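You operate a simulated robot arm through the tools that you are given. There is no shell and no other tool. Be economical: measure what you need, move in short steps, check, and stop when the job is done.

The job below is to be done with a simulated robot arm. You get a single attempt, and the scene is never put back.

## Task
Grease the bare patch of the slide bed, cap the tin and run the carriage over it.
Fine: the whole patch, with the green dauber, which ends in its pot; the carriage ends under the gauge. A coat counts when it lies all over at full strength: go over it till it gets no stronger.

Only the result counts: the job must be done as asked and must still hold three seconds after the hand-in. Knocking over, shifting, dropping, spilling or breaking anything else fails it. A push-on lid holds only when it is set on centred and level and pressed home; a screw cap is set on level and turned clockwise until tight.

## Robot
A 7-joint arm with a two-finger parallel gripper, fixed in place. Base frame: the origin is at the foot of the arm, x ahead of it, y to its left, z up; the work surface is at about z = 0. Readings come in m, rad, newtons and seconds.
With the tool pointing down near the work surface it reaches from about 0.24 to 0.62 m from the base axis. Its first joint turns from -1.152 to 1.152 rad. Payload 2.6 kg.
The TCP is the grasp point between the finger pads, 0.03 m short of the fingertips. In the tool frame z runs along the fingers and y along their closing line. The gripper opens to 0.094 m. The fingers are 0.028 m wide and 0.01 m thick; the gripper's body (0.05 by 0.096 m) begins 0.055 m behind the TCP.
Orientation is told as [roll, pitch, yaw] about the base's x, y, z axes, in that order, counted from this pose: with the fingers straight down and closing along the base's y, the tool's x points along the base's -x, its y along +y and its z along -z.

## Interface
- The arm moves only by the tool drive_tool. Its argument "commands" is a list of rows, each a list of 7 numbers: the finger opening in cm, from 0 to 9.4, then the shift along the base's x, y, z in cm, then the turn, a rotation vector about the base's x, y, z in rad. In form: [[fingers, tx, ty, tz, ax, ay, az], ...]. A call has 1 to 10 rows; each row is the pose to reach, as a shift and turn from the pose commanded when the call began. Rows are played at 5 a second. More than 0.05 m and 0.15 rad between two rows, or a gripper value outside its range, and nothing of the call is played. A pose out of reach is approached as far as the arm can. The call stops where the force on the tool passes 40 N (or 10 N more than at its start, if that is more) or the arm is blocked; 0.2 s more then pass. Each finger travels about 0.072 m/s and halts on what it meets, pressing with about 27 N; the grip force reading is that of the motor and also rises with nothing between the fingers. The clock runs only during rows and for 0.2 s after the last one: add rows that repeat a pose to give the fingers time. The reply holds the time, the measured pose of the TCP, the force on the tool along the base axes, the opening and the grip force, in the units named above and with some noise, with the torque about the TCP (base axes, N m) and any sound that the robot's microphone picked up.
- Cameras (640 x 400 px; columns grow to the right, rows downward): "scene" is fixed at [0.0303, 0.4401, 0.5426]; the picture's right is [-0.78, -0.63, 0.00], its down [-0.52, 0.64, -0.57] and it looks along [0.35, -0.44, -0.82] (base axes); focal length 214 px, centre (320, 200). "wrist" rides on the gripper at [0.076, 0.014, -0.103] in the tool frame; the picture's right is [-0.18, 0.98, 0.00], its down [-0.75, -0.14, -0.64] and it looks along [-0.63, -0.12, 0.77] (tool axes); focal length 243 px, centre (320, 200). There is no depth. A picture from a camera that has moved, and an enlarged one, comes with that camera's place and axes in the base frame and with its lens. The place of the scene camera against the robot may be out by one fixed shift of up to 0.012 m in any direction.
- grab_frame(camera): a new picture of that camera. It takes no simulated time.
- close_up(camera, box): a new picture of the part [left, top, right, bottom] of that camera's present view, enlarged. It takes no simulated time.
- close_job(): hands the job in; it is judged then, once.

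Go step by step. Nothing tells you positions but the pictures and the camera data: compare them with the known pose of the tool, close in by small moves and look again before you grip or let go. The budget is 120 turns and 64 pictures, counting those below and the enlarged ones. Unless the task says otherwise, let go and move clear before handing in, and close with one line.

The tools are called after "Call:" by a JSON object that holds its "op" and its "data". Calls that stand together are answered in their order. drive_tool: Moves the arm, as the interface text tells. Its arguments: {"type":"object","properties":{"commands":{"type":"array"}},"required":["commands"]} The other tools are called the same way: grab_frame (camera) takes a picture; close_up (camera, box) takes an enlarged picture of a part of a camera's view; close_job () hands the job in.

At the start:

```text
t: 0.0
tcp_pos: [0.277, 0.103, 0.4432]
tcp_rot: [0.0, -0.001, -0.001]
ft_force: [0.7, -0.6, -0.8]
torque: [0.0, -0.01, -0.02]
finger_gap: 0.0939
grip_force: 0.1
```

scene: 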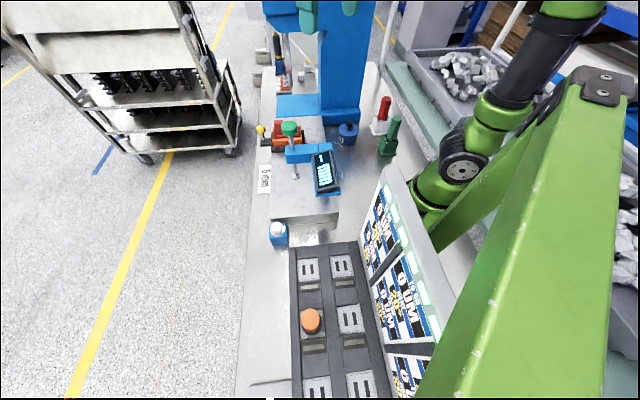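
wrist: 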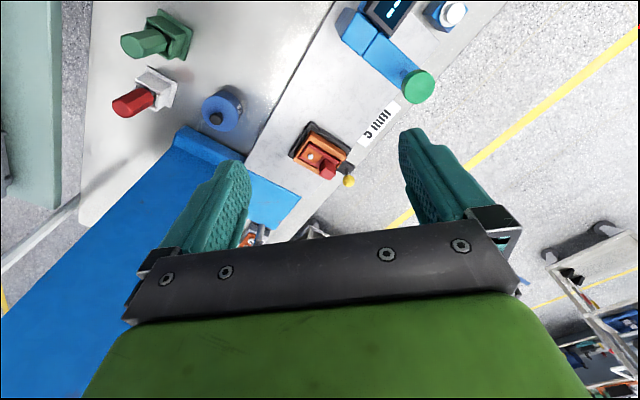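

I see a slide bed with a gauge, a red and a green dauber in their pots, a blue tin, and an orange carriage. I'll take enlarged pictures to place them.

Call:
{"op": "close_up", "data": {"camera": "scene", "box": [240, 80, 420, 250]}}

Call:
{"op": "close_up", "data": {"camera": "wrist", "box": [80, 0, 480, 250]}}

Call:
{"op": "close_up", "data": {"camera": "scene", "box": [240, 0, 420, 110]}}

```text
2.35 times, centred on (330, 165) of scene
camera zoom: at [0.0303, 0.4401, 0.5426], right [-0.78, -0.63, 0.0], down [-0.52, 0.64, -0.57], along [0.35, -0.44, -0.82], focal length 505 px, centre (296, 282)
```

zoom: 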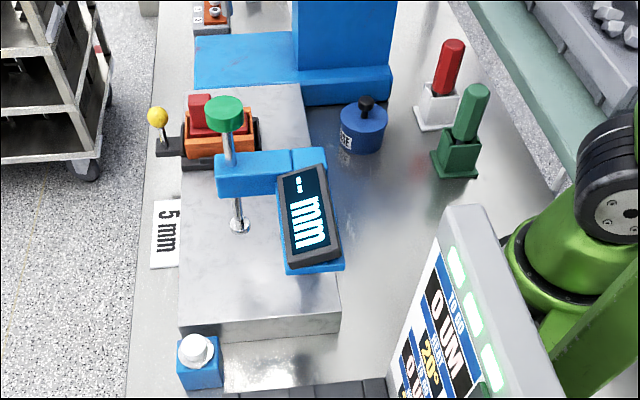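

```text
1.60 times, centred on (280, 125) of wrist
camera zoom: at [0.1999, 0.1183, 0.5456], right [0.18, 0.98, 0.0], down [0.75, -0.14, 0.64], along [0.63, -0.12, -0.77], focal length 388 px, centre (384, 320)
```

zoom: 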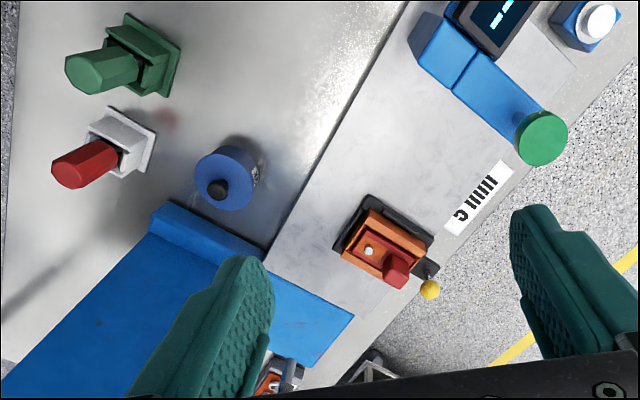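

```text
3.56 times, centred on (330, 55) of scene
camera zoom: at [0.0303, 0.4401, 0.5426], right [-0.78, -0.63, 0.0], down [-0.52, 0.64, -0.57], along [0.35, -0.44, -0.82], focal length 763 px, centre (284, 716)
```

zoom: 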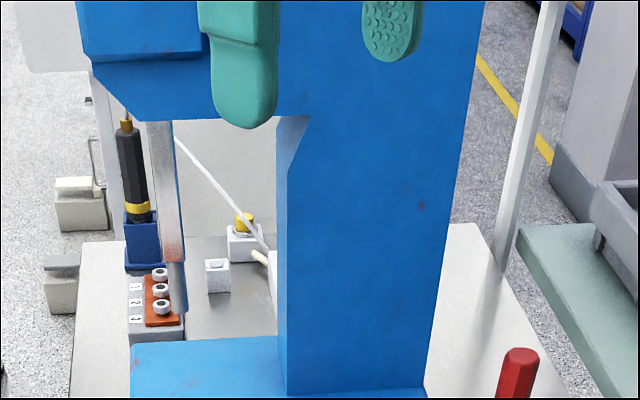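

The carriage is near (0.45, 0.07) and the gauge rod near (0.29, 0.21) at about z 0.14. The daubers are to the robot's right. I'll move for a nearer look.

Call:
{"op": "drive_tool", "data": {"commands": [[9.4, -1, -4, -2, 0, 0, 0], [9.4, -1, -8, -5, 0, 0, 0], [9.4, -1, -11, -8, 0, 0, 0], [9.4, -1, -11, -8, 0, 0, 0]]}}

Call:
{"op": "grab_frame", "data": {"camera": "wrist"}}

Call:
{"op": "close_up", "data": {"camera": "scene", "box": [255, 110, 355, 180]}}

```text
t: 1.0
tcp_pos: [0.265, -0.0062, 0.3651]
tcp_rot: [0.0, 0.001, -0.001]
ft_force: [0.7, -0.2, 0.3]
torque: [0.0, -0.02, -0.04]
finger_gap: 0.094
grip_force: 0.0
```

```text
58 pictures are left
camera wrist: at [0.1888, 0.0083, 0.468], right [0.18, 0.98, 0.0], down [0.75, -0.14, 0.64], along [0.63, -0.12, -0.77], focal length 243 px, centre (320, 200)
```

wrist: 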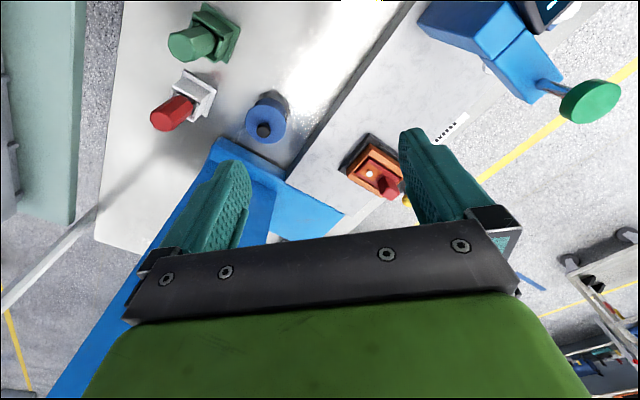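

```text
5.71 times, centred on (305, 145) of scene
camera zoom: at [0.0303, 0.4401, 0.5426], right [-0.78, -0.63, 0.0], down [-0.52, 0.64, -0.57], along [0.35, -0.44, -0.82], focal length 1226 px, centre (406, 514)
```

zoom: 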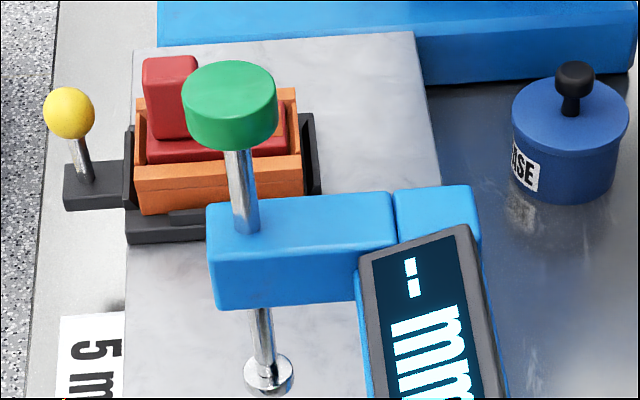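

The tin appears to have its lid resting on it. I'll look closely at the tin, the daubers and the bed.

Call:
{"op": "close_up", "data": {"camera": "wrist", "box": [140, 0, 300, 150]}}

Call:
{"op": "close_up", "data": {"camera": "scene", "box": [330, 85, 410, 165]}}

Call:
{"op": "close_up", "data": {"camera": "wrist", "box": [280, 0, 480, 220]}}

Call:
{"op": "close_up", "data": {"camera": "scene", "box": [250, 150, 350, 250]}}

```text
2.67 times, centred on (220, 75) of wrist
camera zoom: at [0.1888, 0.0083, 0.468], right [0.18, 0.98, 0.0], down [0.75, -0.14, 0.64], along [0.63, -0.12, -0.77], focal length 647 px, centre (587, 533)
```

zoom: 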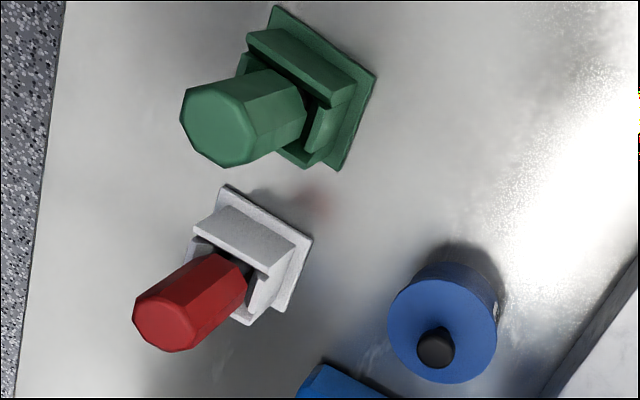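

```text
5.00 times, centred on (370, 125) of scene
camera zoom: at [0.0303, 0.4401, 0.5426], right [-0.78, -0.63, 0.0], down [-0.52, 0.64, -0.57], along [0.35, -0.44, -0.82], focal length 1072 px, centre (70, 575)
```

zoom: 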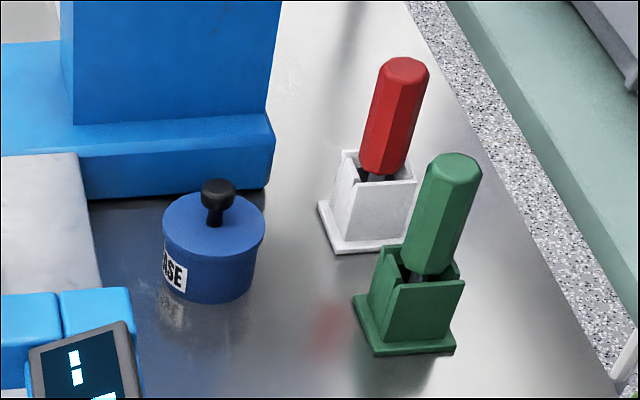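

```text
1.82 times, centred on (380, 110) of wrist
camera zoom: at [0.1888, 0.0083, 0.468], right [0.18, 0.98, 0.0], down [0.75, -0.14, 0.64], along [0.63, -0.12, -0.77], focal length 441 px, centre (211, 364)
```

zoom: 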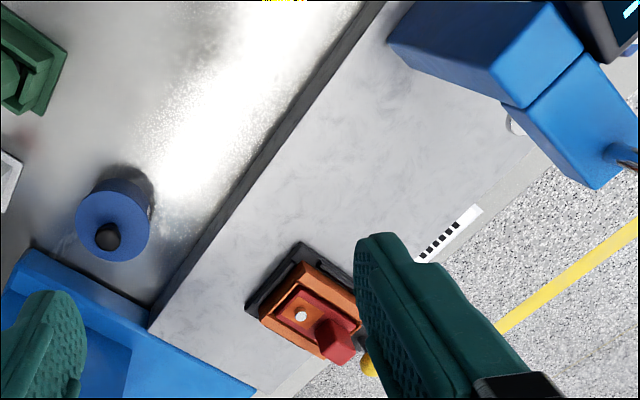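

```text
4.00 times, centred on (300, 200) of scene
camera zoom: at [0.0303, 0.4401, 0.5426], right [-0.78, -0.63, 0.0], down [-0.52, 0.64, -0.57], along [0.35, -0.44, -0.82], focal length 858 px, centre (400, 200)
```

zoom: 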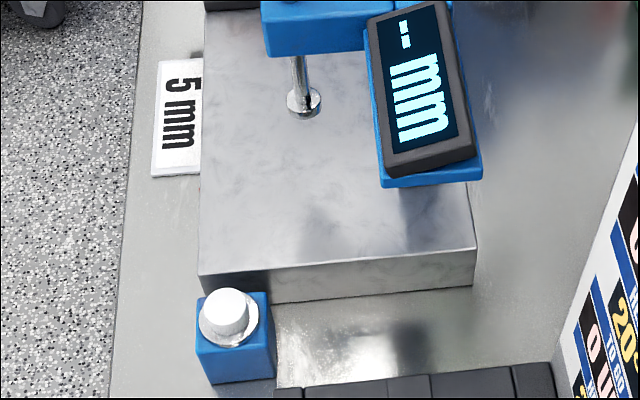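

I still need to find the bare patch, so I'll take a steeper look straight over the bed between the carriage and the gauge.

Call:
{"op": "drive_tool", "data": {"commands": [[9.4, 2, 2, 0, 0, 0.12, 0], [9.4, 4, 4, 0, 0, 0.24, 0], [9.4, 6, 5, 0, 0, 0.36, 0], [9.4, 8, 5, 0, 0, 0.48, 0], [9.4, 9, 5, 0, 0, 0.55, 0], [9.4, 9, 5, 0, 0, 0.55, 0]]}}

Call:
{"op": "grab_frame", "data": {"camera": "wrist"}}

```text
t: 2.4
tcp_pos: [0.3398, 0.0339, 0.3372]
tcp_rot: [0.002, 0.546, 0.0]
ft_force: [0.4, 0.6, -0.2]
torque: [-0.02, 0.02, -0.02]
finger_gap: 0.0939
grip_force: 0.1
out of reach, approached as far as the arm can: row 4, 5, 6
```

```text
52 pictures are left
camera wrist: at [0.3273, 0.0485, 0.465], right [0.16, 0.98, -0.09], down [0.98, -0.14, 0.16], along [0.14, -0.12, -0.98], focal length 243 px, centre (320, 200)
```

wrist: 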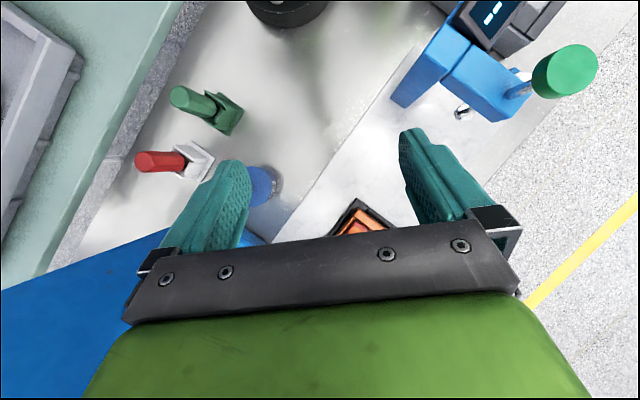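

Call:
{"op": "close_up", "data": {"camera": "wrist", "box": [260, 60, 440, 240]}}

```text
2.22 times, centred on (350, 150) of wrist
camera zoom: at [0.3273, 0.0485, 0.465], right [0.16, 0.98, -0.09], down [0.98, -0.14, 0.16], along [0.14, -0.12, -0.98], focal length 539 px, centre (253, 311)
```

zoom: 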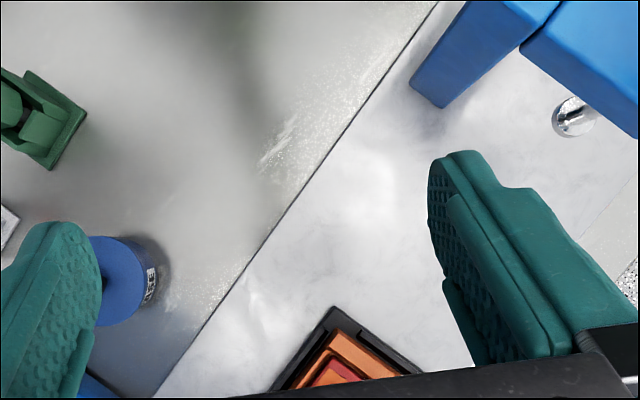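

No patch is evident yet. I'll go back to the upright tool and look from lower down, closer to the bed.

Call:
{"op": "drive_tool", "data": {"commands": [[9.4, -1, -1, 0, 0, -0.14, 0], [9.4, -3, -2, -1, 0, -0.28, 0], [9.4, -4, -3, -4, 0, -0.42, 0], [9.4, -4, -3, -8, 0, -0.55, 0], [9.4, -4, -3, -12, 0, -0.55, 0], [9.4, -4, -3, -14, 0, -0.55, 0], [9.4, -4, -3, -14, 0, -0.55, 0]]}}

Call:
{"op": "grab_frame", "data": {"camera": "wrist"}}

```text
t: 4.0
tcp_pos: [0.2999, 0.0046, 0.1983]
tcp_rot: [0.001, 0.001, 0.002]
ft_force: [-0.1, 1.2, -0.1]
torque: [0.0, -0.01, -0.01]
finger_gap: 0.0939
grip_force: 0.0
```

```text
50 pictures are left
camera wrist: at [0.2227, 0.0187, 0.3007], right [0.18, 0.98, 0.0], down [0.75, -0.14, 0.64], along [0.63, -0.12, -0.77], focal length 243 px, centre (320, 200)
```

wrist: 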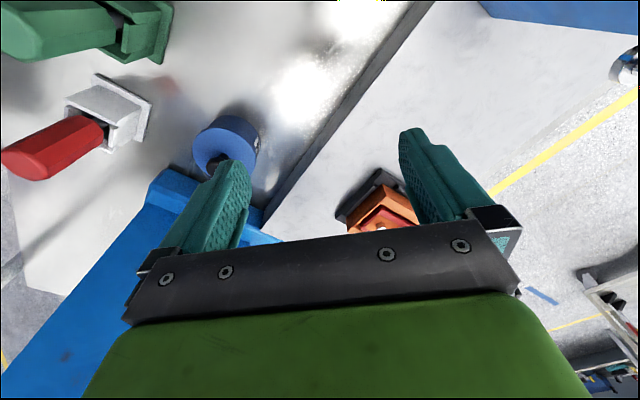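

Call:
{"op": "close_up", "data": {"camera": "wrist", "box": [260, 0, 500, 230]}}

Call:
{"op": "close_up", "data": {"camera": "scene", "box": [262, 115, 352, 240]}}

```text
1.74 times, centred on (380, 115) of wrist
camera zoom: at [0.2227, 0.0187, 0.3007], right [0.18, 0.98, 0.0], down [0.75, -0.14, 0.64], along [0.63, -0.12, -0.77], focal length 422 px, centre (216, 348)
```

zoom: 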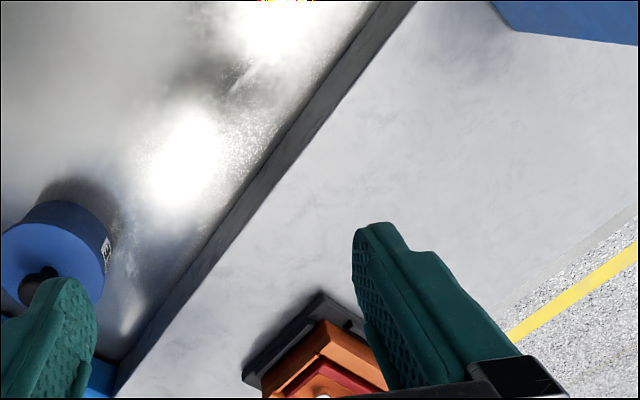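

```text
3.20 times, centred on (307, 178) of scene
camera zoom: at [0.0303, 0.4401, 0.5426], right [-0.78, -0.63, 0.0], down [-0.52, 0.64, -0.57], along [0.35, -0.44, -0.82], focal length 686 px, centre (362, 272)
```

zoom: 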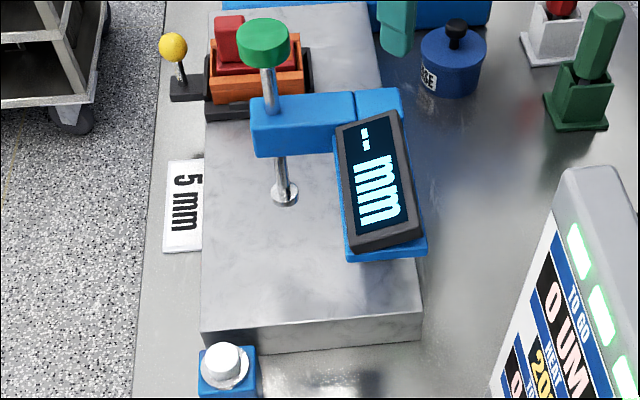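

Call:
{"op": "drive_tool", "data": {"commands": [[9.4, 2, 1, 3, 0, 0, 0], [9.4, 5, 3, 6, 0, 0, 0], [9.4, 9, 6, 6, 0, 0, 0], [9.4, 12, 9, 5, 0, 0, 0], [9.4, 12, 9, 4, 0, 0, 0], [9.4, 12, 9, 4, 0, 0, 0]]}}

Call:
{"op": "close_up", "data": {"camera": "wrist", "box": [150, 0, 500, 220]}}

```text
t: 5.4
tcp_pos: [0.4199, 0.0956, 0.2391]
tcp_rot: [0.0, 0.001, 0.001]
ft_force: [0.3, 1.2, -0.3]
torque: [-0.02, 0.03, 0.0]
finger_gap: 0.0941
grip_force: 0.0
```

```text
1.82 times, centred on (325, 110) of wrist
camera zoom: at [0.3433, 0.11, 0.3423], right [0.18, 0.98, 0.0], down [0.75, -0.14, 0.64], along [0.63, -0.12, -0.77], focal length 441 px, centre (311, 364)
```

zoom: 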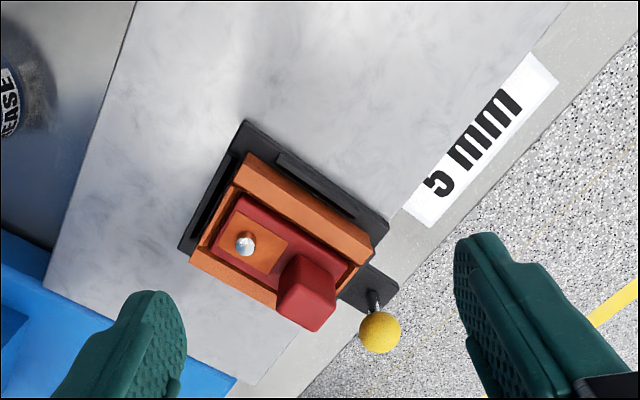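

Call:
{"op": "drive_tool", "data": {"commands": [[9.4, -3, 0, 3, 0, 0, 0], [9.4, -6, -1, 6, 0, 0, 0], [9.4, -8, -1, 8, 0, 0, 0], [9.4, -8, -1, 8, 0, 0, 0]]}}

Call:
{"op": "grab_frame", "data": {"camera": "wrist"}}

Call:
{"op": "close_up", "data": {"camera": "wrist", "box": [260, 0, 440, 120]}}

```text
t: 6.4
tcp_pos: [0.3388, 0.0859, 0.3183]
tcp_rot: [-0.001, -0.001, -0.001]
ft_force: [0.0, -0.1, -0.3]
torque: [0.02, 0.03, 0.0]
finger_gap: 0.094
grip_force: 0.0
```

```text
46 pictures are left
camera wrist: at [0.2617, 0.0998, 0.4214], right [0.18, 0.98, 0.0], down [0.75, -0.14, 0.64], along [0.63, -0.12, -0.77], focal length 243 px, centre (320, 200)
```

wrist: 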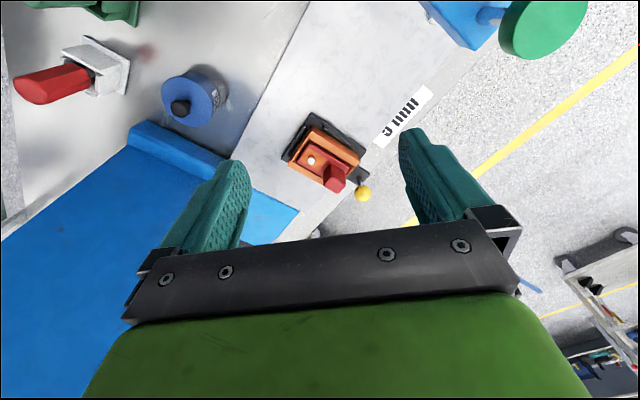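

```text
3.33 times, centred on (350, 60) of wrist
camera zoom: at [0.2617, 0.0998, 0.4214], right [0.18, 0.98, 0.0], down [0.75, -0.14, 0.64], along [0.63, -0.12, -0.77], focal length 809 px, centre (220, 667)
```

zoom: 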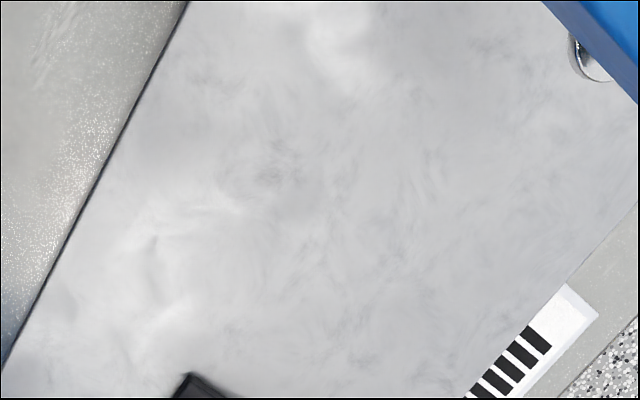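

The knob of the tin lid is near (0.347, -0.122, 0.064) and the top of the green dauber near (0.203, -0.148, 0.154). I'll look at the tin and daubers from nearby.

Call:
{"op": "drive_tool", "data": {"commands": [[9.4, 0, -5, -2, 0, 0, 0], [9.4, -1, -10, -6, 0, 0, 0], [9.4, -1, -14, -9, 0, 0, 0], [9.4, -1, -16, -12, 0, 0, 0], [9.4, -1, -16, -12, 0, 0, 0]]}}

Call:
{"op": "grab_frame", "data": {"camera": "wrist"}}

Call:
{"op": "close_up", "data": {"camera": "wrist", "box": [80, 0, 340, 180]}}

```text
refused: row 1 steps farther than a row can; nothing moved
```

```text
44 pictures are left
camera wrist: at [0.2617, 0.0998, 0.4214], right [0.18, 0.98, 0.0], down [0.75, -0.14, 0.64], along [0.63, -0.12, -0.77], focal length 243 px, centre (320, 200)
```

wrist: 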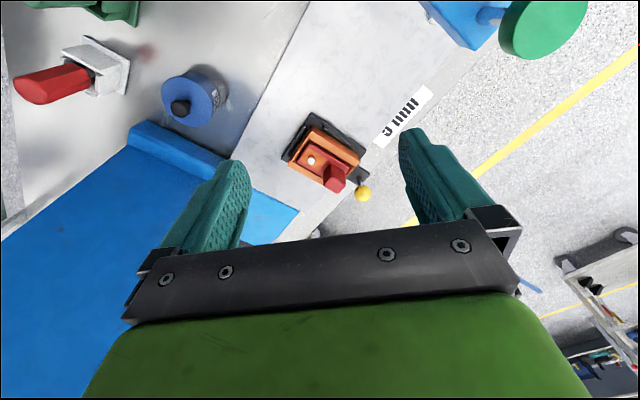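

```text
2.22 times, centred on (210, 90) of wrist
camera zoom: at [0.2617, 0.0998, 0.4214], right [0.18, 0.98, 0.0], down [0.75, -0.14, 0.64], along [0.63, -0.12, -0.77], focal length 539 px, centre (564, 444)
```

zoom: 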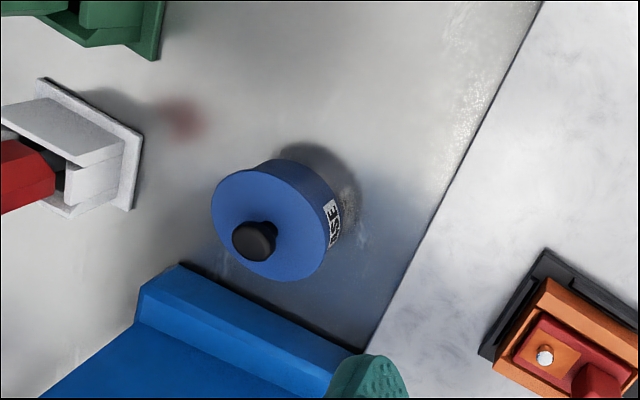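

The move was refused because its steps were too long. I'll repeat it with shorter ones.

Call:
{"op": "drive_tool", "data": {"commands": [[9.4, 0, -4, -2, 0, 0, 0], [9.4, -1, -8, -4, 0, 0, 0], [9.4, -1, -11, -7, 0, 0, 0], [9.4, -1, -14, -10, 0, 0, 0], [9.4, -1, -16, -12, 0, 0, 0], [9.4, -1, -16, -12, 0, 0, 0]]}}

Call:
{"op": "close_up", "data": {"camera": "wrist", "box": [50, 0, 400, 220]}}

```text
t: 7.8
tcp_pos: [0.3266, -0.0756, 0.1983]
tcp_rot: [0.001, -0.001, -0.001]
ft_force: [0.4, 0.2, -0.5]
torque: [-0.03, -0.02, 0.0]
finger_gap: 0.0939
grip_force: 0.0
```

```text
1.82 times, centred on (225, 110) of wrist
camera zoom: at [0.2498, -0.0614, 0.3011], right [0.18, 0.98, 0.0], down [0.75, -0.14, 0.64], along [0.63, -0.12, -0.77], focal length 441 px, centre (493, 364)
```

zoom: 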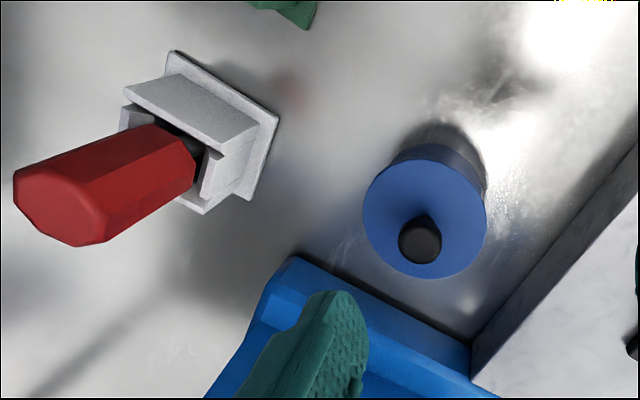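

The knob is at about (0.345, -0.121, 0.068). I'll hover over it with the fingers partly closed and come down in small steps.

Call:
{"op": "drive_tool", "data": {"commands": [[7, 1, -2.5, -2, 0, 0, 0], [5, 1.85, -4.5, -4, 0, 0, 0], [5, 1.85, -4.5, -8, 0, 0, 0], [5, 1.85, -4.5, -9.5, 0, 0, 0], [5, 1.85, -4.5, -9.5, 0, 0, 0]]}}

Call:
{"op": "grab_frame", "data": {"camera": "wrist"}}

Call:
{"op": "close_up", "data": {"camera": "scene", "box": [300, 80, 410, 165]}}

```text
t: 9.0
tcp_pos: [0.3483, -0.1202, 0.1031]
tcp_rot: [-0.001, 0.001, 0.001]
ft_force: [0.7, 0.6, 1.2]
torque: [0.03, -0.01, -0.01]
finger_gap: 0.0497
grip_force: 0.1
```

```text
41 pictures are left
camera wrist: at [0.2715, -0.1069, 0.2064], right [0.18, 0.98, 0.0], down [0.75, -0.14, 0.64], along [0.63, -0.12, -0.77], focal length 243 px, centre (320, 200)
```

wrist: 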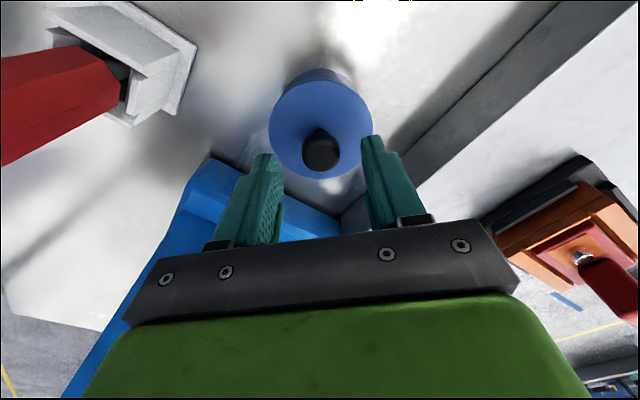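

```text
4.71 times, centred on (355, 122) of scene
camera zoom: at [0.0304, 0.4401, 0.5426], right [-0.78, -0.63, 0.0], down [-0.52, 0.64, -0.57], along [0.35, -0.44, -0.82], focal length 1009 px, centre (155, 565)
```

zoom: 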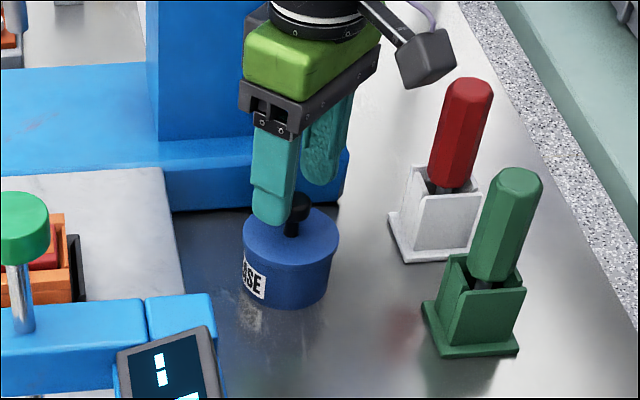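

Aligned in y, and x is about 0.3 cm too far. I'll correct that and come down slowly.

Call:
{"op": "drive_tool", "data": {"commands": [[5, -0.35, 0, -0.5, 0, 0, 0], [5, -0.35, 0, -1.2, 0, 0, 0], [5, -0.35, 0, -1.8, 0, 0, 0], [5, -0.35, 0, -1.8, 0, 0, 0]]}}

Call:
{"op": "close_up", "data": {"camera": "wrist", "box": [220, 50, 420, 230]}}

```text
t: 10.0
tcp_pos: [0.3454, -0.1213, 0.085]
tcp_rot: [-0.001, -0.001, 0.0]
ft_force: [-0.6, -1.2, -0.9]
torque: [0.0, -0.03, 0.02]
finger_gap: 0.0503
grip_force: 0.0
```

```text
2.22 times, centred on (320, 140) of wrist
camera zoom: at [0.2685, -0.1067, 0.1883], right [0.18, 0.98, 0.0], down [0.75, -0.14, 0.64], along [0.63, -0.12, -0.77], focal length 539 px, centre (320, 333)
```

zoom: 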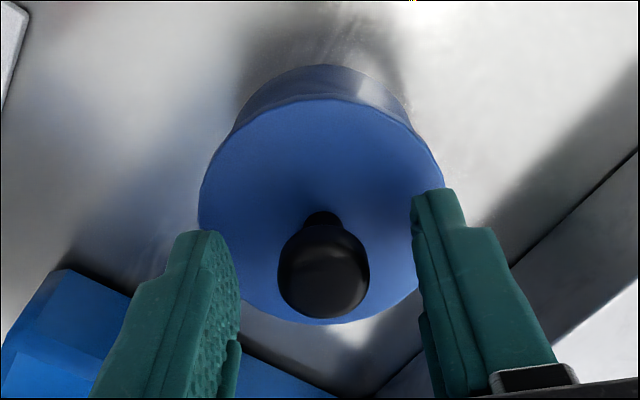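

Call:
{"op": "drive_tool", "data": {"commands": [[5, 0, 0, -0.3, 0, 0, 0], [5, 0, 0, -0.6, 0, 0, 0], [5, 0, 0, -0.9, 0, 0, 0]]}}

```text
t: 10.8
tcp_pos: [0.3449, -0.1209, 0.0761]
tcp_rot: [0.0, 0.0, 0.0]
ft_force: [-0.5, 0.9, 0.6]
torque: [0.0, 0.02, -0.01]
finger_gap: 0.0502
grip_force: 0.0
```

No contact with the lid, so I'll close on the knob.

Call:
{"op": "drive_tool", "data": {"commands": [[3, 0, 0, 0, 0, 0, 0], [1, 0, 0, 0, 0, 0, 0], [1, 0, 0, 0, 0, 0, 0], [1, 0, 0, 0, 0, 0, 0]]}}

Call:
{"op": "close_up", "data": {"camera": "scene", "box": [310, 100, 380, 150]}}

```text
t: 11.8
tcp_pos: [0.3451, -0.1212, 0.0761]
tcp_rot: [-0.001, 0.0, 0.0]
ft_force: [0.6, -0.5, 0.2]
torque: [0.0, -0.02, 0.06]
finger_gap: 0.0223
grip_force: 27.2
heard: snap
```

```text
8.00 times, centred on (345, 125) of scene
camera zoom: at [0.0304, 0.4401, 0.5426], right [-0.78, -0.63, 0.0], down [-0.52, 0.64, -0.57], along [0.35, -0.44, -0.82], focal length 1716 px, centre (120, 800)
```

zoom: 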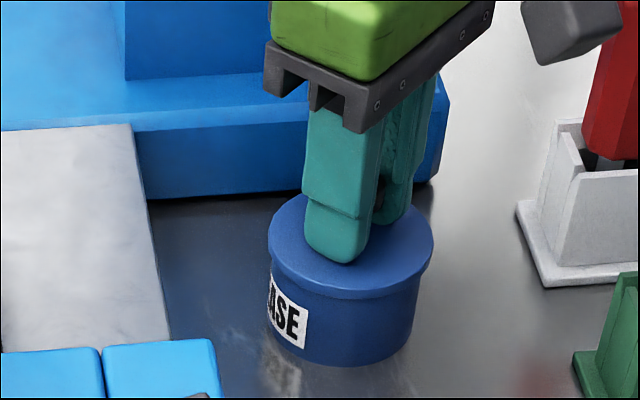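

I heard a snap and hold the knob. I'll lift gently and watch the force.

Call:
{"op": "drive_tool", "data": {"commands": [[1, 0, 0, 0.3, 0, 0, 0], [1, 0, 0, 0.8, 0, 0, 0], [1, 0, 0, 1.5, 0, 0, 0], [1, 0, 0, 2.5, 0, 0, 0], [1, 0, 0, 2.5, 0, 0, 0]]}}

Call:
{"op": "close_up", "data": {"camera": "scene", "box": [310, 100, 380, 150]}}

```text
t: 13.0
tcp_pos: [0.345, -0.1201, 0.1044]
tcp_rot: [0.002, -0.001, 0.0]
ft_force: [-0.6, -0.1, -0.7]
torque: [-0.01, 0.03, 0.03]
finger_gap: 0.0221
grip_force: 27.2
```

```text
8.00 times, centred on (345, 125) of scene
camera zoom: at [0.0303, 0.4401, 0.5426], right [-0.78, -0.63, 0.0], down [-0.52, 0.64, -0.57], along [0.35, -0.44, -0.82], focal length 1716 px, centre (120, 800)
```

zoom: 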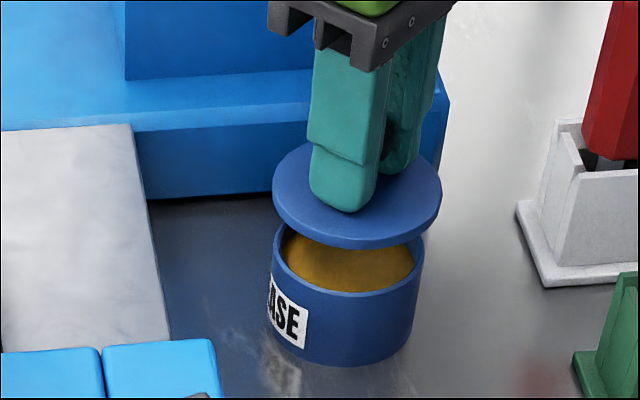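

The lid is off and grease shows inside. I'll set the lid down on clear table at about (0.265, -0.045).

Call:
{"op": "drive_tool", "data": {"commands": [[1, 0, 0, 2, 0, 0, 0], [1, -2.7, 2.5, 2, 0, 0, 0], [1, -5.4, 5, 1, 0, 0, 0], [1, -8, 7.5, -1, 0, 0, 0], [1, -8, 7.5, -4.0, 0, 0, 0], [1, -8, 7.5, -5.0, 0, 0, 0], [1, -8, 7.5, -5.0, 0, 0, 0]]}}

Call:
{"op": "close_up", "data": {"camera": "scene", "box": [300, 100, 400, 180]}}

```text
t: 14.6
tcp_pos: [0.2637, -0.0478, 0.0517]
tcp_rot: [0.001, 0.001, -0.001]
ft_force: [0.4, -0.5, 0.8]
torque: [0.0, -0.01, 0.01]
finger_gap: 0.0222
grip_force: 26.8
```

```text
5.00 times, centred on (350, 140) of scene
camera zoom: at [0.0303, 0.4401, 0.5426], right [-0.78, -0.63, 0.0], down [-0.52, 0.64, -0.57], along [0.35, -0.44, -0.82], focal length 1072 px, centre (170, 500)
```

zoom: 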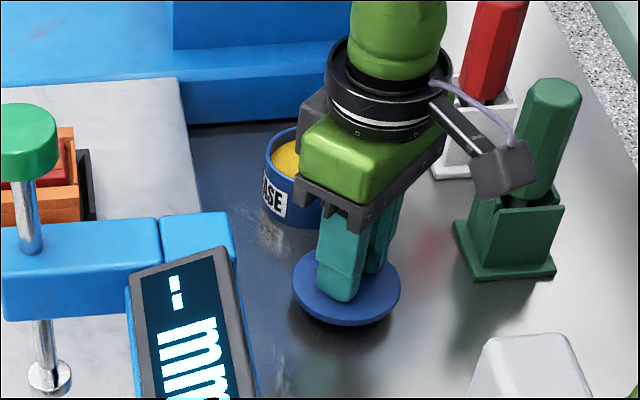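

Call:
{"op": "drive_tool", "data": {"commands": [[1, 0, 0, -0.3, 0, 0, 0], [1, 0, 0, -0.6, 0, 0, 0], [1, 0, 0, -0.6, 0, 0, 0]]}}

Call:
{"op": "drive_tool", "data": {"commands": [[1, 0, 0, -0.2, 0, 0, 0], [1, 0, 0, -0.4, 0, 0, 0], [1, 0, 0, -0.4, 0, 0, 0]]}}

```text
t: 15.4
tcp_pos: [0.2638, -0.0467, 0.0448]
tcp_rot: [-0.001, -0.002, -0.001]
ft_force: [0.1, 0.7, 0.3]
torque: [0.0, 0.01, -0.01]
finger_gap: 0.0222
grip_force: 27.1
```

```text
t: 16.2
tcp_pos: [0.2652, -0.0475, 0.0416]
tcp_rot: [0.002, 0.0, 0.001]
ft_force: [-6.6, -1.0, 28.6]
torque: [0.0, 0.03, -0.04]
finger_gap: 0.0225
grip_force: 26.9
```

Contact, so the lid is on the table. I'll ease off, open and rise.

Call:
{"op": "drive_tool", "data": {"commands": [[1, 0, 0, 0.15, 0, 0, 0], [4, 0, 0, 0.15, 0, 0, 0], [5, 0, 0, 0.15, 0, 0, 0], [5, 0, 0, 2, 0, 0, 0], [5, 0, 0, 6, 0, 0, 0], [5, 0, 0, 10, 0, 0, 0], [5, 0, 0, 13.5, 0, 0, 0], [5, 0, 0, 13.5, 0, 0, 0]]}}

Call:
{"op": "grab_frame", "data": {"camera": "wrist"}}

```text
t: 18.0
tcp_pos: [0.2651, -0.0433, 0.1778]
tcp_rot: [0.001, 0.0, 0.001]
ft_force: [-0.7, -1.0, -0.7]
torque: [-0.03, 0.01, 0.0]
finger_gap: 0.0499
grip_force: 0.0
```

```text
35 pictures are left
camera wrist: at [0.1872, -0.0294, 0.2806], right [0.18, 0.98, 0.0], down [0.75, -0.14, 0.64], along [0.63, -0.12, -0.77], focal length 243 px, centre (320, 200)
```

wrist: 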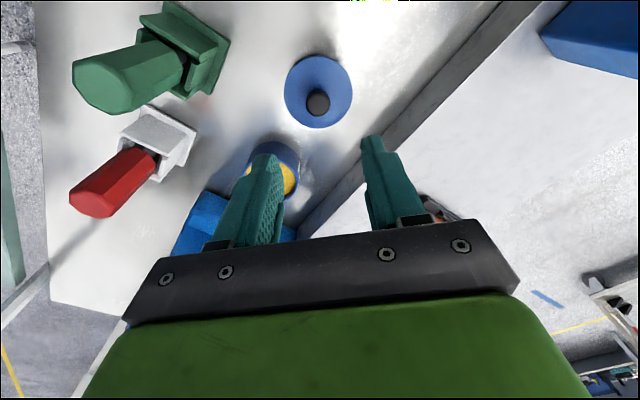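

The lid lies safely. I take the green dauber to stand upright at about (0.204, -0.163), top z about 0.125. Next I'll hover over it.

Call:
{"op": "drive_tool", "data": {"commands": [[5, -1.5, -3, 0.5, 0, 0, 0], [5, -3, -6, 1, 0, 0, 0], [5, -4.5, -9, 1, 0, 0, 0], [5, -6.1, -12, 0.5, 0, 0, 0], [5, -6.1, -12, -0.5, 0, 0, 0], [5, -6.1, -12, -0.5, 0, 0, 0]]}}

Call:
{"op": "close_up", "data": {"camera": "wrist", "box": [200, 20, 440, 200]}}

Call:
{"op": "close_up", "data": {"camera": "scene", "box": [340, 80, 440, 170]}}

```text
t: 19.4
tcp_pos: [0.2031, -0.165, 0.1713]
tcp_rot: [0.0, 0.0, -0.001]
ft_force: [0.3, -0.4, -1.0]
torque: [-0.04, 0.0, -0.01]
finger_gap: 0.0499
grip_force: 0.2
```

```text
2.22 times, centred on (320, 110) of wrist
camera zoom: at [0.1268, -0.151, 0.2743], right [0.18, 0.98, 0.0], down [0.75, -0.14, 0.64], along [0.63, -0.12, -0.77], focal length 539 px, centre (320, 400)
```

zoom: 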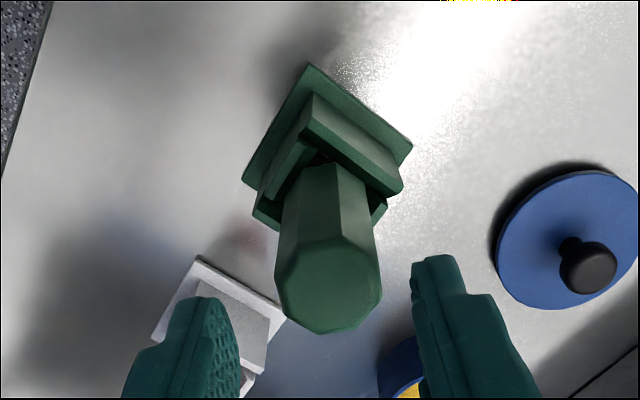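

```text
4.44 times, centred on (390, 125) of scene
camera zoom: at [0.0303, 0.4401, 0.5426], right [-0.78, -0.63, 0.0], down [-0.52, 0.64, -0.57], along [0.35, -0.44, -0.82], focal length 953 px, centre (9, 533)
```

zoom: 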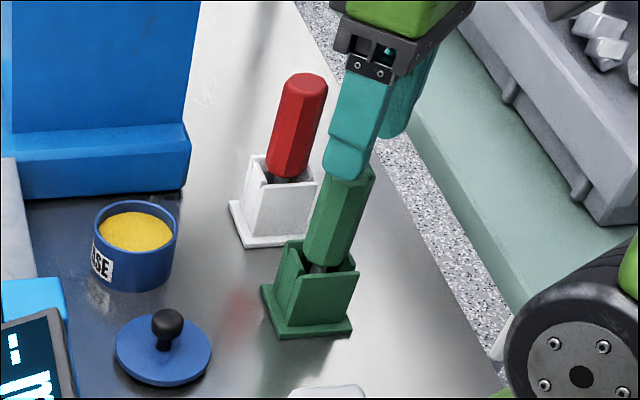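

The dauber is centred between the fingers. I'll lower to z about 0.097 and close.

Call:
{"op": "drive_tool", "data": {"commands": [[5, 0.1, 0.1, -2, 0, 0, 0], [5, 0.15, 0.1, -5, 0, 0, 0], [5, 0.15, 0.1, -7.4, 0, 0, 0], [5, 0.15, 0.1, -7.4, 0, 0, 0]]}}

Call:
{"op": "close_up", "data": {"camera": "wrist", "box": [200, 20, 440, 200]}}

```text
t: 20.4
tcp_pos: [0.204, -0.1653, 0.0982]
tcp_rot: [0.0, 0.001, 0.0]
ft_force: [-1.5, -0.4, -0.4]
torque: [0.01, -0.03, -0.01]
finger_gap: 0.0499
grip_force: 0.0
```

```text
2.22 times, centred on (320, 110) of wrist
camera zoom: at [0.1283, -0.1506, 0.2001], right [0.18, 0.98, 0.0], down [0.75, -0.14, 0.64], along [0.63, -0.12, -0.77], focal length 539 px, centre (320, 400)
```

zoom: 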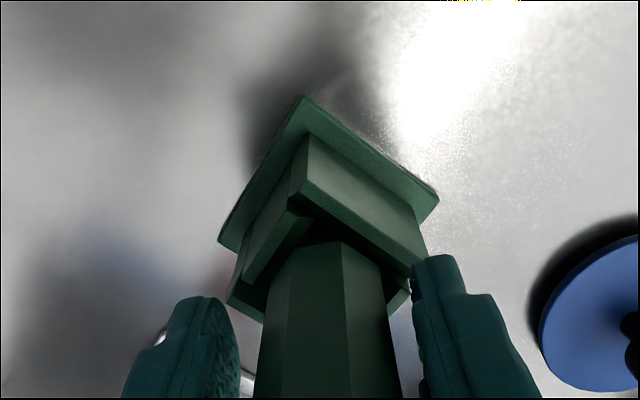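

Call:
{"op": "drive_tool", "data": {"commands": [[3, 0, 0, 0, 0, 0, 0], [1.5, 0, 0, 0, 0, 0, 0], [1.5, 0, 0, 0, 0, 0, 0], [1.5, 0, 0, 0, 0, 0, 0]]}}

Call:
{"op": "drive_tool", "data": {"commands": [[1.5, 0, 0, 1, 0, 0, 0], [1.5, 0, 0, 3, 0, 0, 0], [1.5, 0, 0, 6, 0, 0, 0], [1.5, 0, 0, 9, 0, 0, 0], [1.5, 0, 0, 10, 0, 0, 0], [1.5, 0, 0, 10, 0, 0, 0]]}}

Call:
{"op": "grab_frame", "data": {"camera": "scene"}}

```text
t: 21.4
tcp_pos: [0.2047, -0.1642, 0.0975]
tcp_rot: [-0.002, 0.001, -0.002]
ft_force: [0.1, 0.6, -0.9]
torque: [0.04, 0.03, 0.05]
finger_gap: 0.0311
grip_force: 27.2
```

```text
t: 22.8
tcp_pos: [0.2057, -0.1629, 0.1985]
tcp_rot: [0.0, 0.0, 0.0]
ft_force: [-0.5, 0.6, -1.6]
torque: [0.01, -0.03, 0.0]
finger_gap: 0.0309
grip_force: 27.2
```

```text
31 pictures are left
```

scene: 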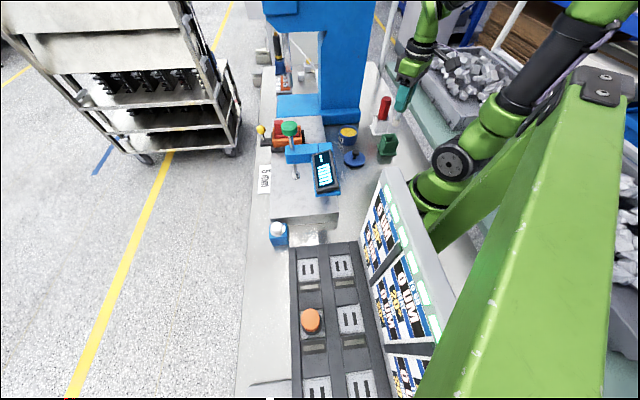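

Call:
{"op": "close_up", "data": {"camera": "scene", "box": [330, 60, 450, 170]}}

```text
3.64 times, centred on (390, 115) of scene
camera zoom: at [0.0303, 0.4401, 0.5426], right [-0.78, -0.63, 0.0], down [-0.52, 0.64, -0.57], along [0.35, -0.44, -0.82], focal length 780 px, centre (66, 509)
```

zoom: 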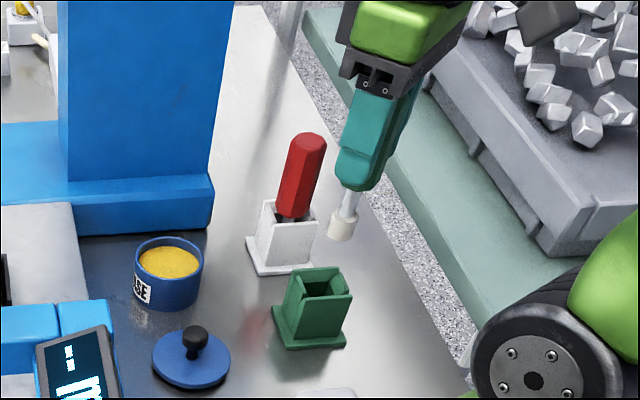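

The dauber is held, with a clean white head about 9–10 cm below the TCP. I'll carry it over the tin and dip slowly.

Call:
{"op": "drive_tool", "data": {"commands": [[1.5, 3.5, 1, 0, 0, 0, 0], [1.5, 7, 2.1, 0, 0, 0, 0], [1.5, 10.5, 3.1, 0, 0, 0, 0], [1.5, 14, 4.2, 0, 0, 0, 0], [1.5, 14, 4.2, -3, 0, 0, 0], [1.5, 14, 4.2, -4, 0, 0, 0], [1.5, 14, 4.2, -4, 0, 0, 0]]}}

Call:
{"op": "close_up", "data": {"camera": "scene", "box": [310, 80, 390, 150]}}

Call:
{"op": "close_up", "data": {"camera": "wrist", "box": [230, 60, 410, 220]}}

```text
t: 24.4
tcp_pos: [0.3459, -0.1207, 0.1578]
tcp_rot: [0.0, 0.0, -0.001]
ft_force: [-0.2, -0.7, -1.0]
torque: [-0.01, 0.0, -0.01]
finger_gap: 0.0309
grip_force: 27.0
```

```text
5.71 times, centred on (350, 115) of scene
camera zoom: at [0.0304, 0.4401, 0.5426], right [-0.78, -0.63, 0.0], down [-0.52, 0.64, -0.57], along [0.35, -0.44, -0.82], focal length 1226 px, centre (149, 686)
```

zoom: 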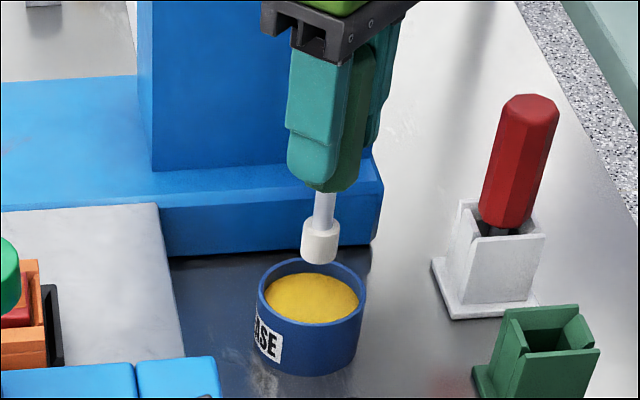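

```text
2.50 times, centred on (320, 140) of wrist
camera zoom: at [0.2693, -0.1068, 0.2611], right [0.18, 0.98, 0.0], down [0.75, -0.14, 0.64], along [0.63, -0.12, -0.77], focal length 606 px, centre (320, 350)
```

zoom: 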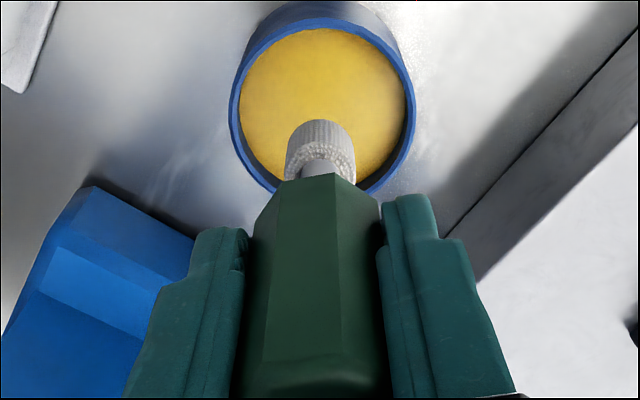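

Call:
{"op": "drive_tool", "data": {"commands": [[1.5, -0.3, 0, -1.5, 0, 0, 0], [1.5, -0.3, 0, -3, 0, 0, 0], [1.5, -0.3, 0, -4, 0, 0, 0], [1.5, -0.3, 0, -4.5, 0, 0, 0], [1.5, -0.3, 0, -4.5, 0, 0, 0]]}}

Call:
{"op": "close_up", "data": {"camera": "scene", "box": [310, 80, 390, 150]}}

```text
t: 25.6
tcp_pos: [0.3442, -0.1219, 0.1128]
tcp_rot: [-0.002, -0.003, 0.002]
ft_force: [4.8, 2.4, 17.6]
torque: [0.19, -0.38, 0.05]
finger_gap: 0.0315
grip_force: 26.9
```

```text
5.71 times, centred on (350, 115) of scene
camera zoom: at [0.0303, 0.4401, 0.5426], right [-0.78, -0.63, 0.0], down [-0.52, 0.64, -0.57], along [0.35, -0.44, -0.82], focal length 1226 px, centre (149, 686)
```

zoom: 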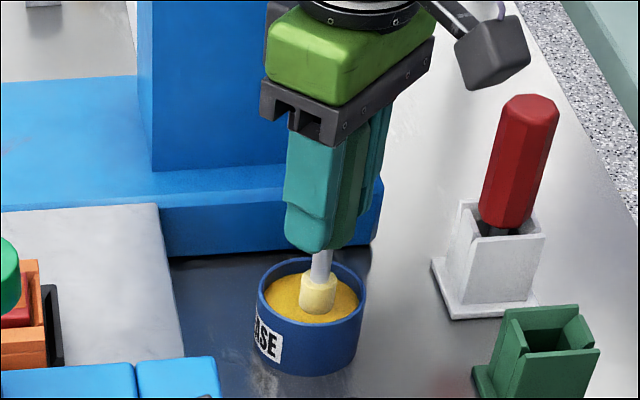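

The head is pressed on the grease and has coloured. I'll lift, then turn to the bed and check the head.

Call:
{"op": "drive_tool", "data": {"commands": [[1.5, 0, 0, 0, 0, 0, 0], [1.5, 0, 0, 1.5, 0, 0, 0], [1.5, 0, 0, 4, 0, 0, 0], [1.5, 0, 0, 8, 0, 0, 0], [1.5, 0, 0, 9, 0, 0, 0], [1.5, 0, 0, 9, 0, 0, 0]]}}

Call:
{"op": "close_up", "data": {"camera": "scene", "box": [250, 80, 390, 190]}}

```text
t: 27.0
tcp_pos: [0.3414, -0.1215, 0.2022]
tcp_rot: [0.002, 0.0, 0.0]
ft_force: [0.6, -0.1, -1.2]
torque: [0.0, -0.03, -0.02]
finger_gap: 0.031
grip_force: 27.4
```

```text
3.64 times, centred on (320, 135) of scene
camera zoom: at [0.0303, 0.4401, 0.5426], right [-0.78, -0.63, 0.0], down [-0.52, 0.64, -0.57], along [0.35, -0.44, -0.82], focal length 780 px, centre (320, 436)
```

zoom: 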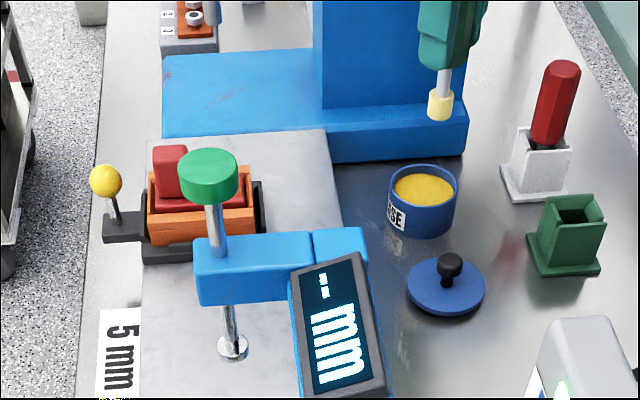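

The dauber is loaded. By triangulation the bed top is near z 0.047 and runs diagonally, with the carriage's front edge near (0.39–0.465, 0.064–0.138). I'll carry the dauber high, turn the tool 45° and hover ahead of the carriage.

Call:
{"op": "drive_tool", "data": {"commands": [[1.5, 0, 2, 2.5, 0, 0, 0.1], [1.5, 1, 6, 3, 0, 0, 0.2], [1.5, 2, 10, 3, 0, 0, 0.3], [1.5, 3, 14, 3, 0, 0, 0.42], [1.5, 4, 18, 3, 0, 0, 0.54], [1.5, 5, 22, 3, 0, 0, 0.66], [1.5, 5.3, 25.5, 2, 0, 0, 0.785], [1.5, 5.3, 25.5, -2, 0, 0, 0.785], [1.5, 5.3, 25.5, -4, 0, 0, 0.785], [1.5, 5.3, 25.5, -4, 0, 0, 0.785]]}}

Call:
{"op": "close_up", "data": {"camera": "scene", "box": [250, 90, 350, 190]}}

Call:
{"op": "grab_frame", "data": {"camera": "wrist"}}

```text
t: 29.2
tcp_pos: [0.3965, 0.1331, 0.1615]
tcp_rot: [0.001, -0.001, 0.785]
ft_force: [-0.4, -0.5, 0.4]
torque: [0.01, -0.03, -0.03]
finger_gap: 0.0311
grip_force: 27.4
```

```text
4.00 times, centred on (300, 140) of scene
camera zoom: at [0.0303, 0.4401, 0.5426], right [-0.78, -0.63, 0.0], down [-0.52, 0.64, -0.57], along [0.35, -0.44, -0.82], focal length 858 px, centre (400, 440)
```

zoom: 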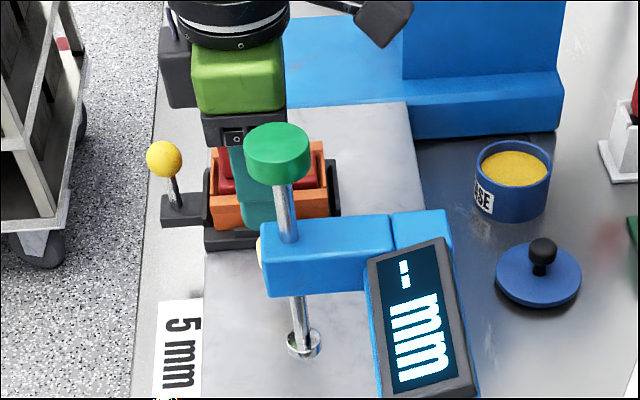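

```text
24 pictures are left
camera wrist: at [0.3323, 0.0887, 0.2646], right [-0.56, 0.83, 0.0], down [0.63, 0.43, 0.64], along [0.53, 0.36, -0.77], focal length 243 px, centre (320, 200)
```

wrist: 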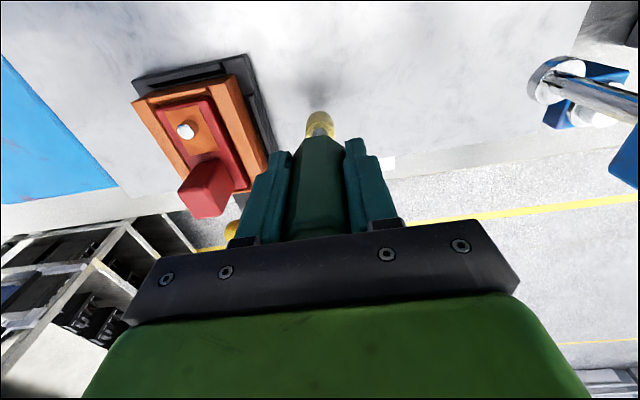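

The head is over the bed in front of the carriage. I'll lower it to contact.

Call:
{"op": "drive_tool", "data": {"commands": [[1.5, 0, 0, -1.5, 0, 0, 0], [1.5, 0, 0, -2.2, 0, 0, 0], [1.5, 0, 0, -2.6, 0, 0, 0], [1.5, 0, 0, -2.6, 0, 0, 0]]}}

Call:
{"op": "drive_tool", "data": {"commands": [[1.5, 0, 0, -0.3, 0, 0, 0], [1.5, 0, 0, -0.5, 0, 0, 0], [1.5, 0, 0, -0.5, 0, 0, 0]]}}

```text
t: 30.2
tcp_pos: [0.3965, 0.1318, 0.1356]
tcp_rot: [-0.001, 0.001, 0.786]
ft_force: [0.5, 0.6, -1.0]
torque: [0.0, -0.01, 0.02]
finger_gap: 0.031
grip_force: 26.9
```

```text
t: 31.0
tcp_pos: [0.3975, 0.1324, 0.1323]
tcp_rot: [0.0, -0.004, 0.786]
ft_force: [-1.9, -1.5, 20.3]
torque: [-0.02, 0.17, -0.04]
finger_gap: 0.0314
grip_force: 26.8
```

Contact at z about 0.132. I'll try one short stroke toward the gauge at light pressure, then lift and look.

Call:
{"op": "drive_tool", "data": {"commands": [[1.5, 0, 0, 0.08, 0, 0, 0], [1.5, -0.7, 0.7, 0.08, 0, 0, 0], [1.5, -1.4, 1.4, 0.08, 0, 0, 0], [1.5, -2.1, 2.1, 0.08, 0, 0, 0], [1.5, -2.8, 2.8, 0.08, 0, 0, 0], [1.5, -2.1, 2.1, 0.08, 0, 0, 0], [1.5, -1.4, 1.4, 0.08, 0, 0, 0], [1.5, -0.7, 0.7, 0.08, 0, 0, 0], [1.5, 0, 0, 0.08, 0, 0, 0]]}}

Call:
{"op": "drive_tool", "data": {"commands": [[1.5, 0, 0, 2, 0, 0, 0], [1.5, 3, -3, 3, 0, 0, 0], [1.5, 3, -3, 3, 0, 0, 0]]}}

Call:
{"op": "close_up", "data": {"camera": "wrist", "box": [200, 0, 600, 200]}}

```text
t: 33.0
tcp_pos: [0.3948, 0.1316, 0.1338]
tcp_rot: [0.001, 0.001, 0.784]
ft_force: [-1.0, 1.7, 4.8]
torque: [0.18, 0.04, -0.01]
finger_gap: 0.0311
grip_force: 26.7
```

```text
t: 33.8
tcp_pos: [0.4244, 0.1009, 0.1641]
tcp_rot: [0.0, -0.001, 0.785]
ft_force: [0.1, 0.2, -0.1]
torque: [0.01, 0.01, 0.02]
finger_gap: 0.0308
grip_force: 27.4
```

```text
1.60 times, centred on (400, 100) of wrist
camera zoom: at [0.3604, 0.058, 0.2672], right [-0.56, 0.83, 0.0], down [0.63, 0.43, 0.64], along [0.53, 0.36, -0.77], focal length 388 px, centre (192, 360)
```

zoom: 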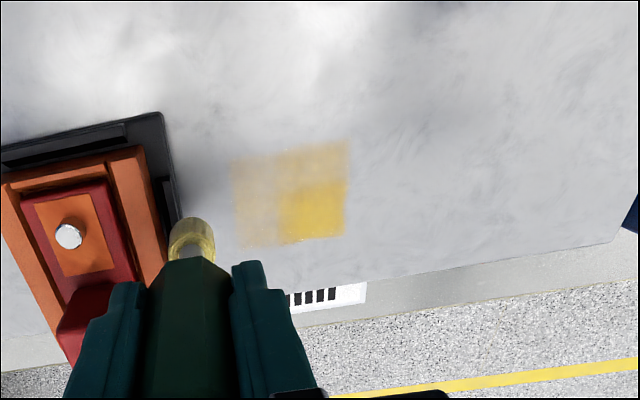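

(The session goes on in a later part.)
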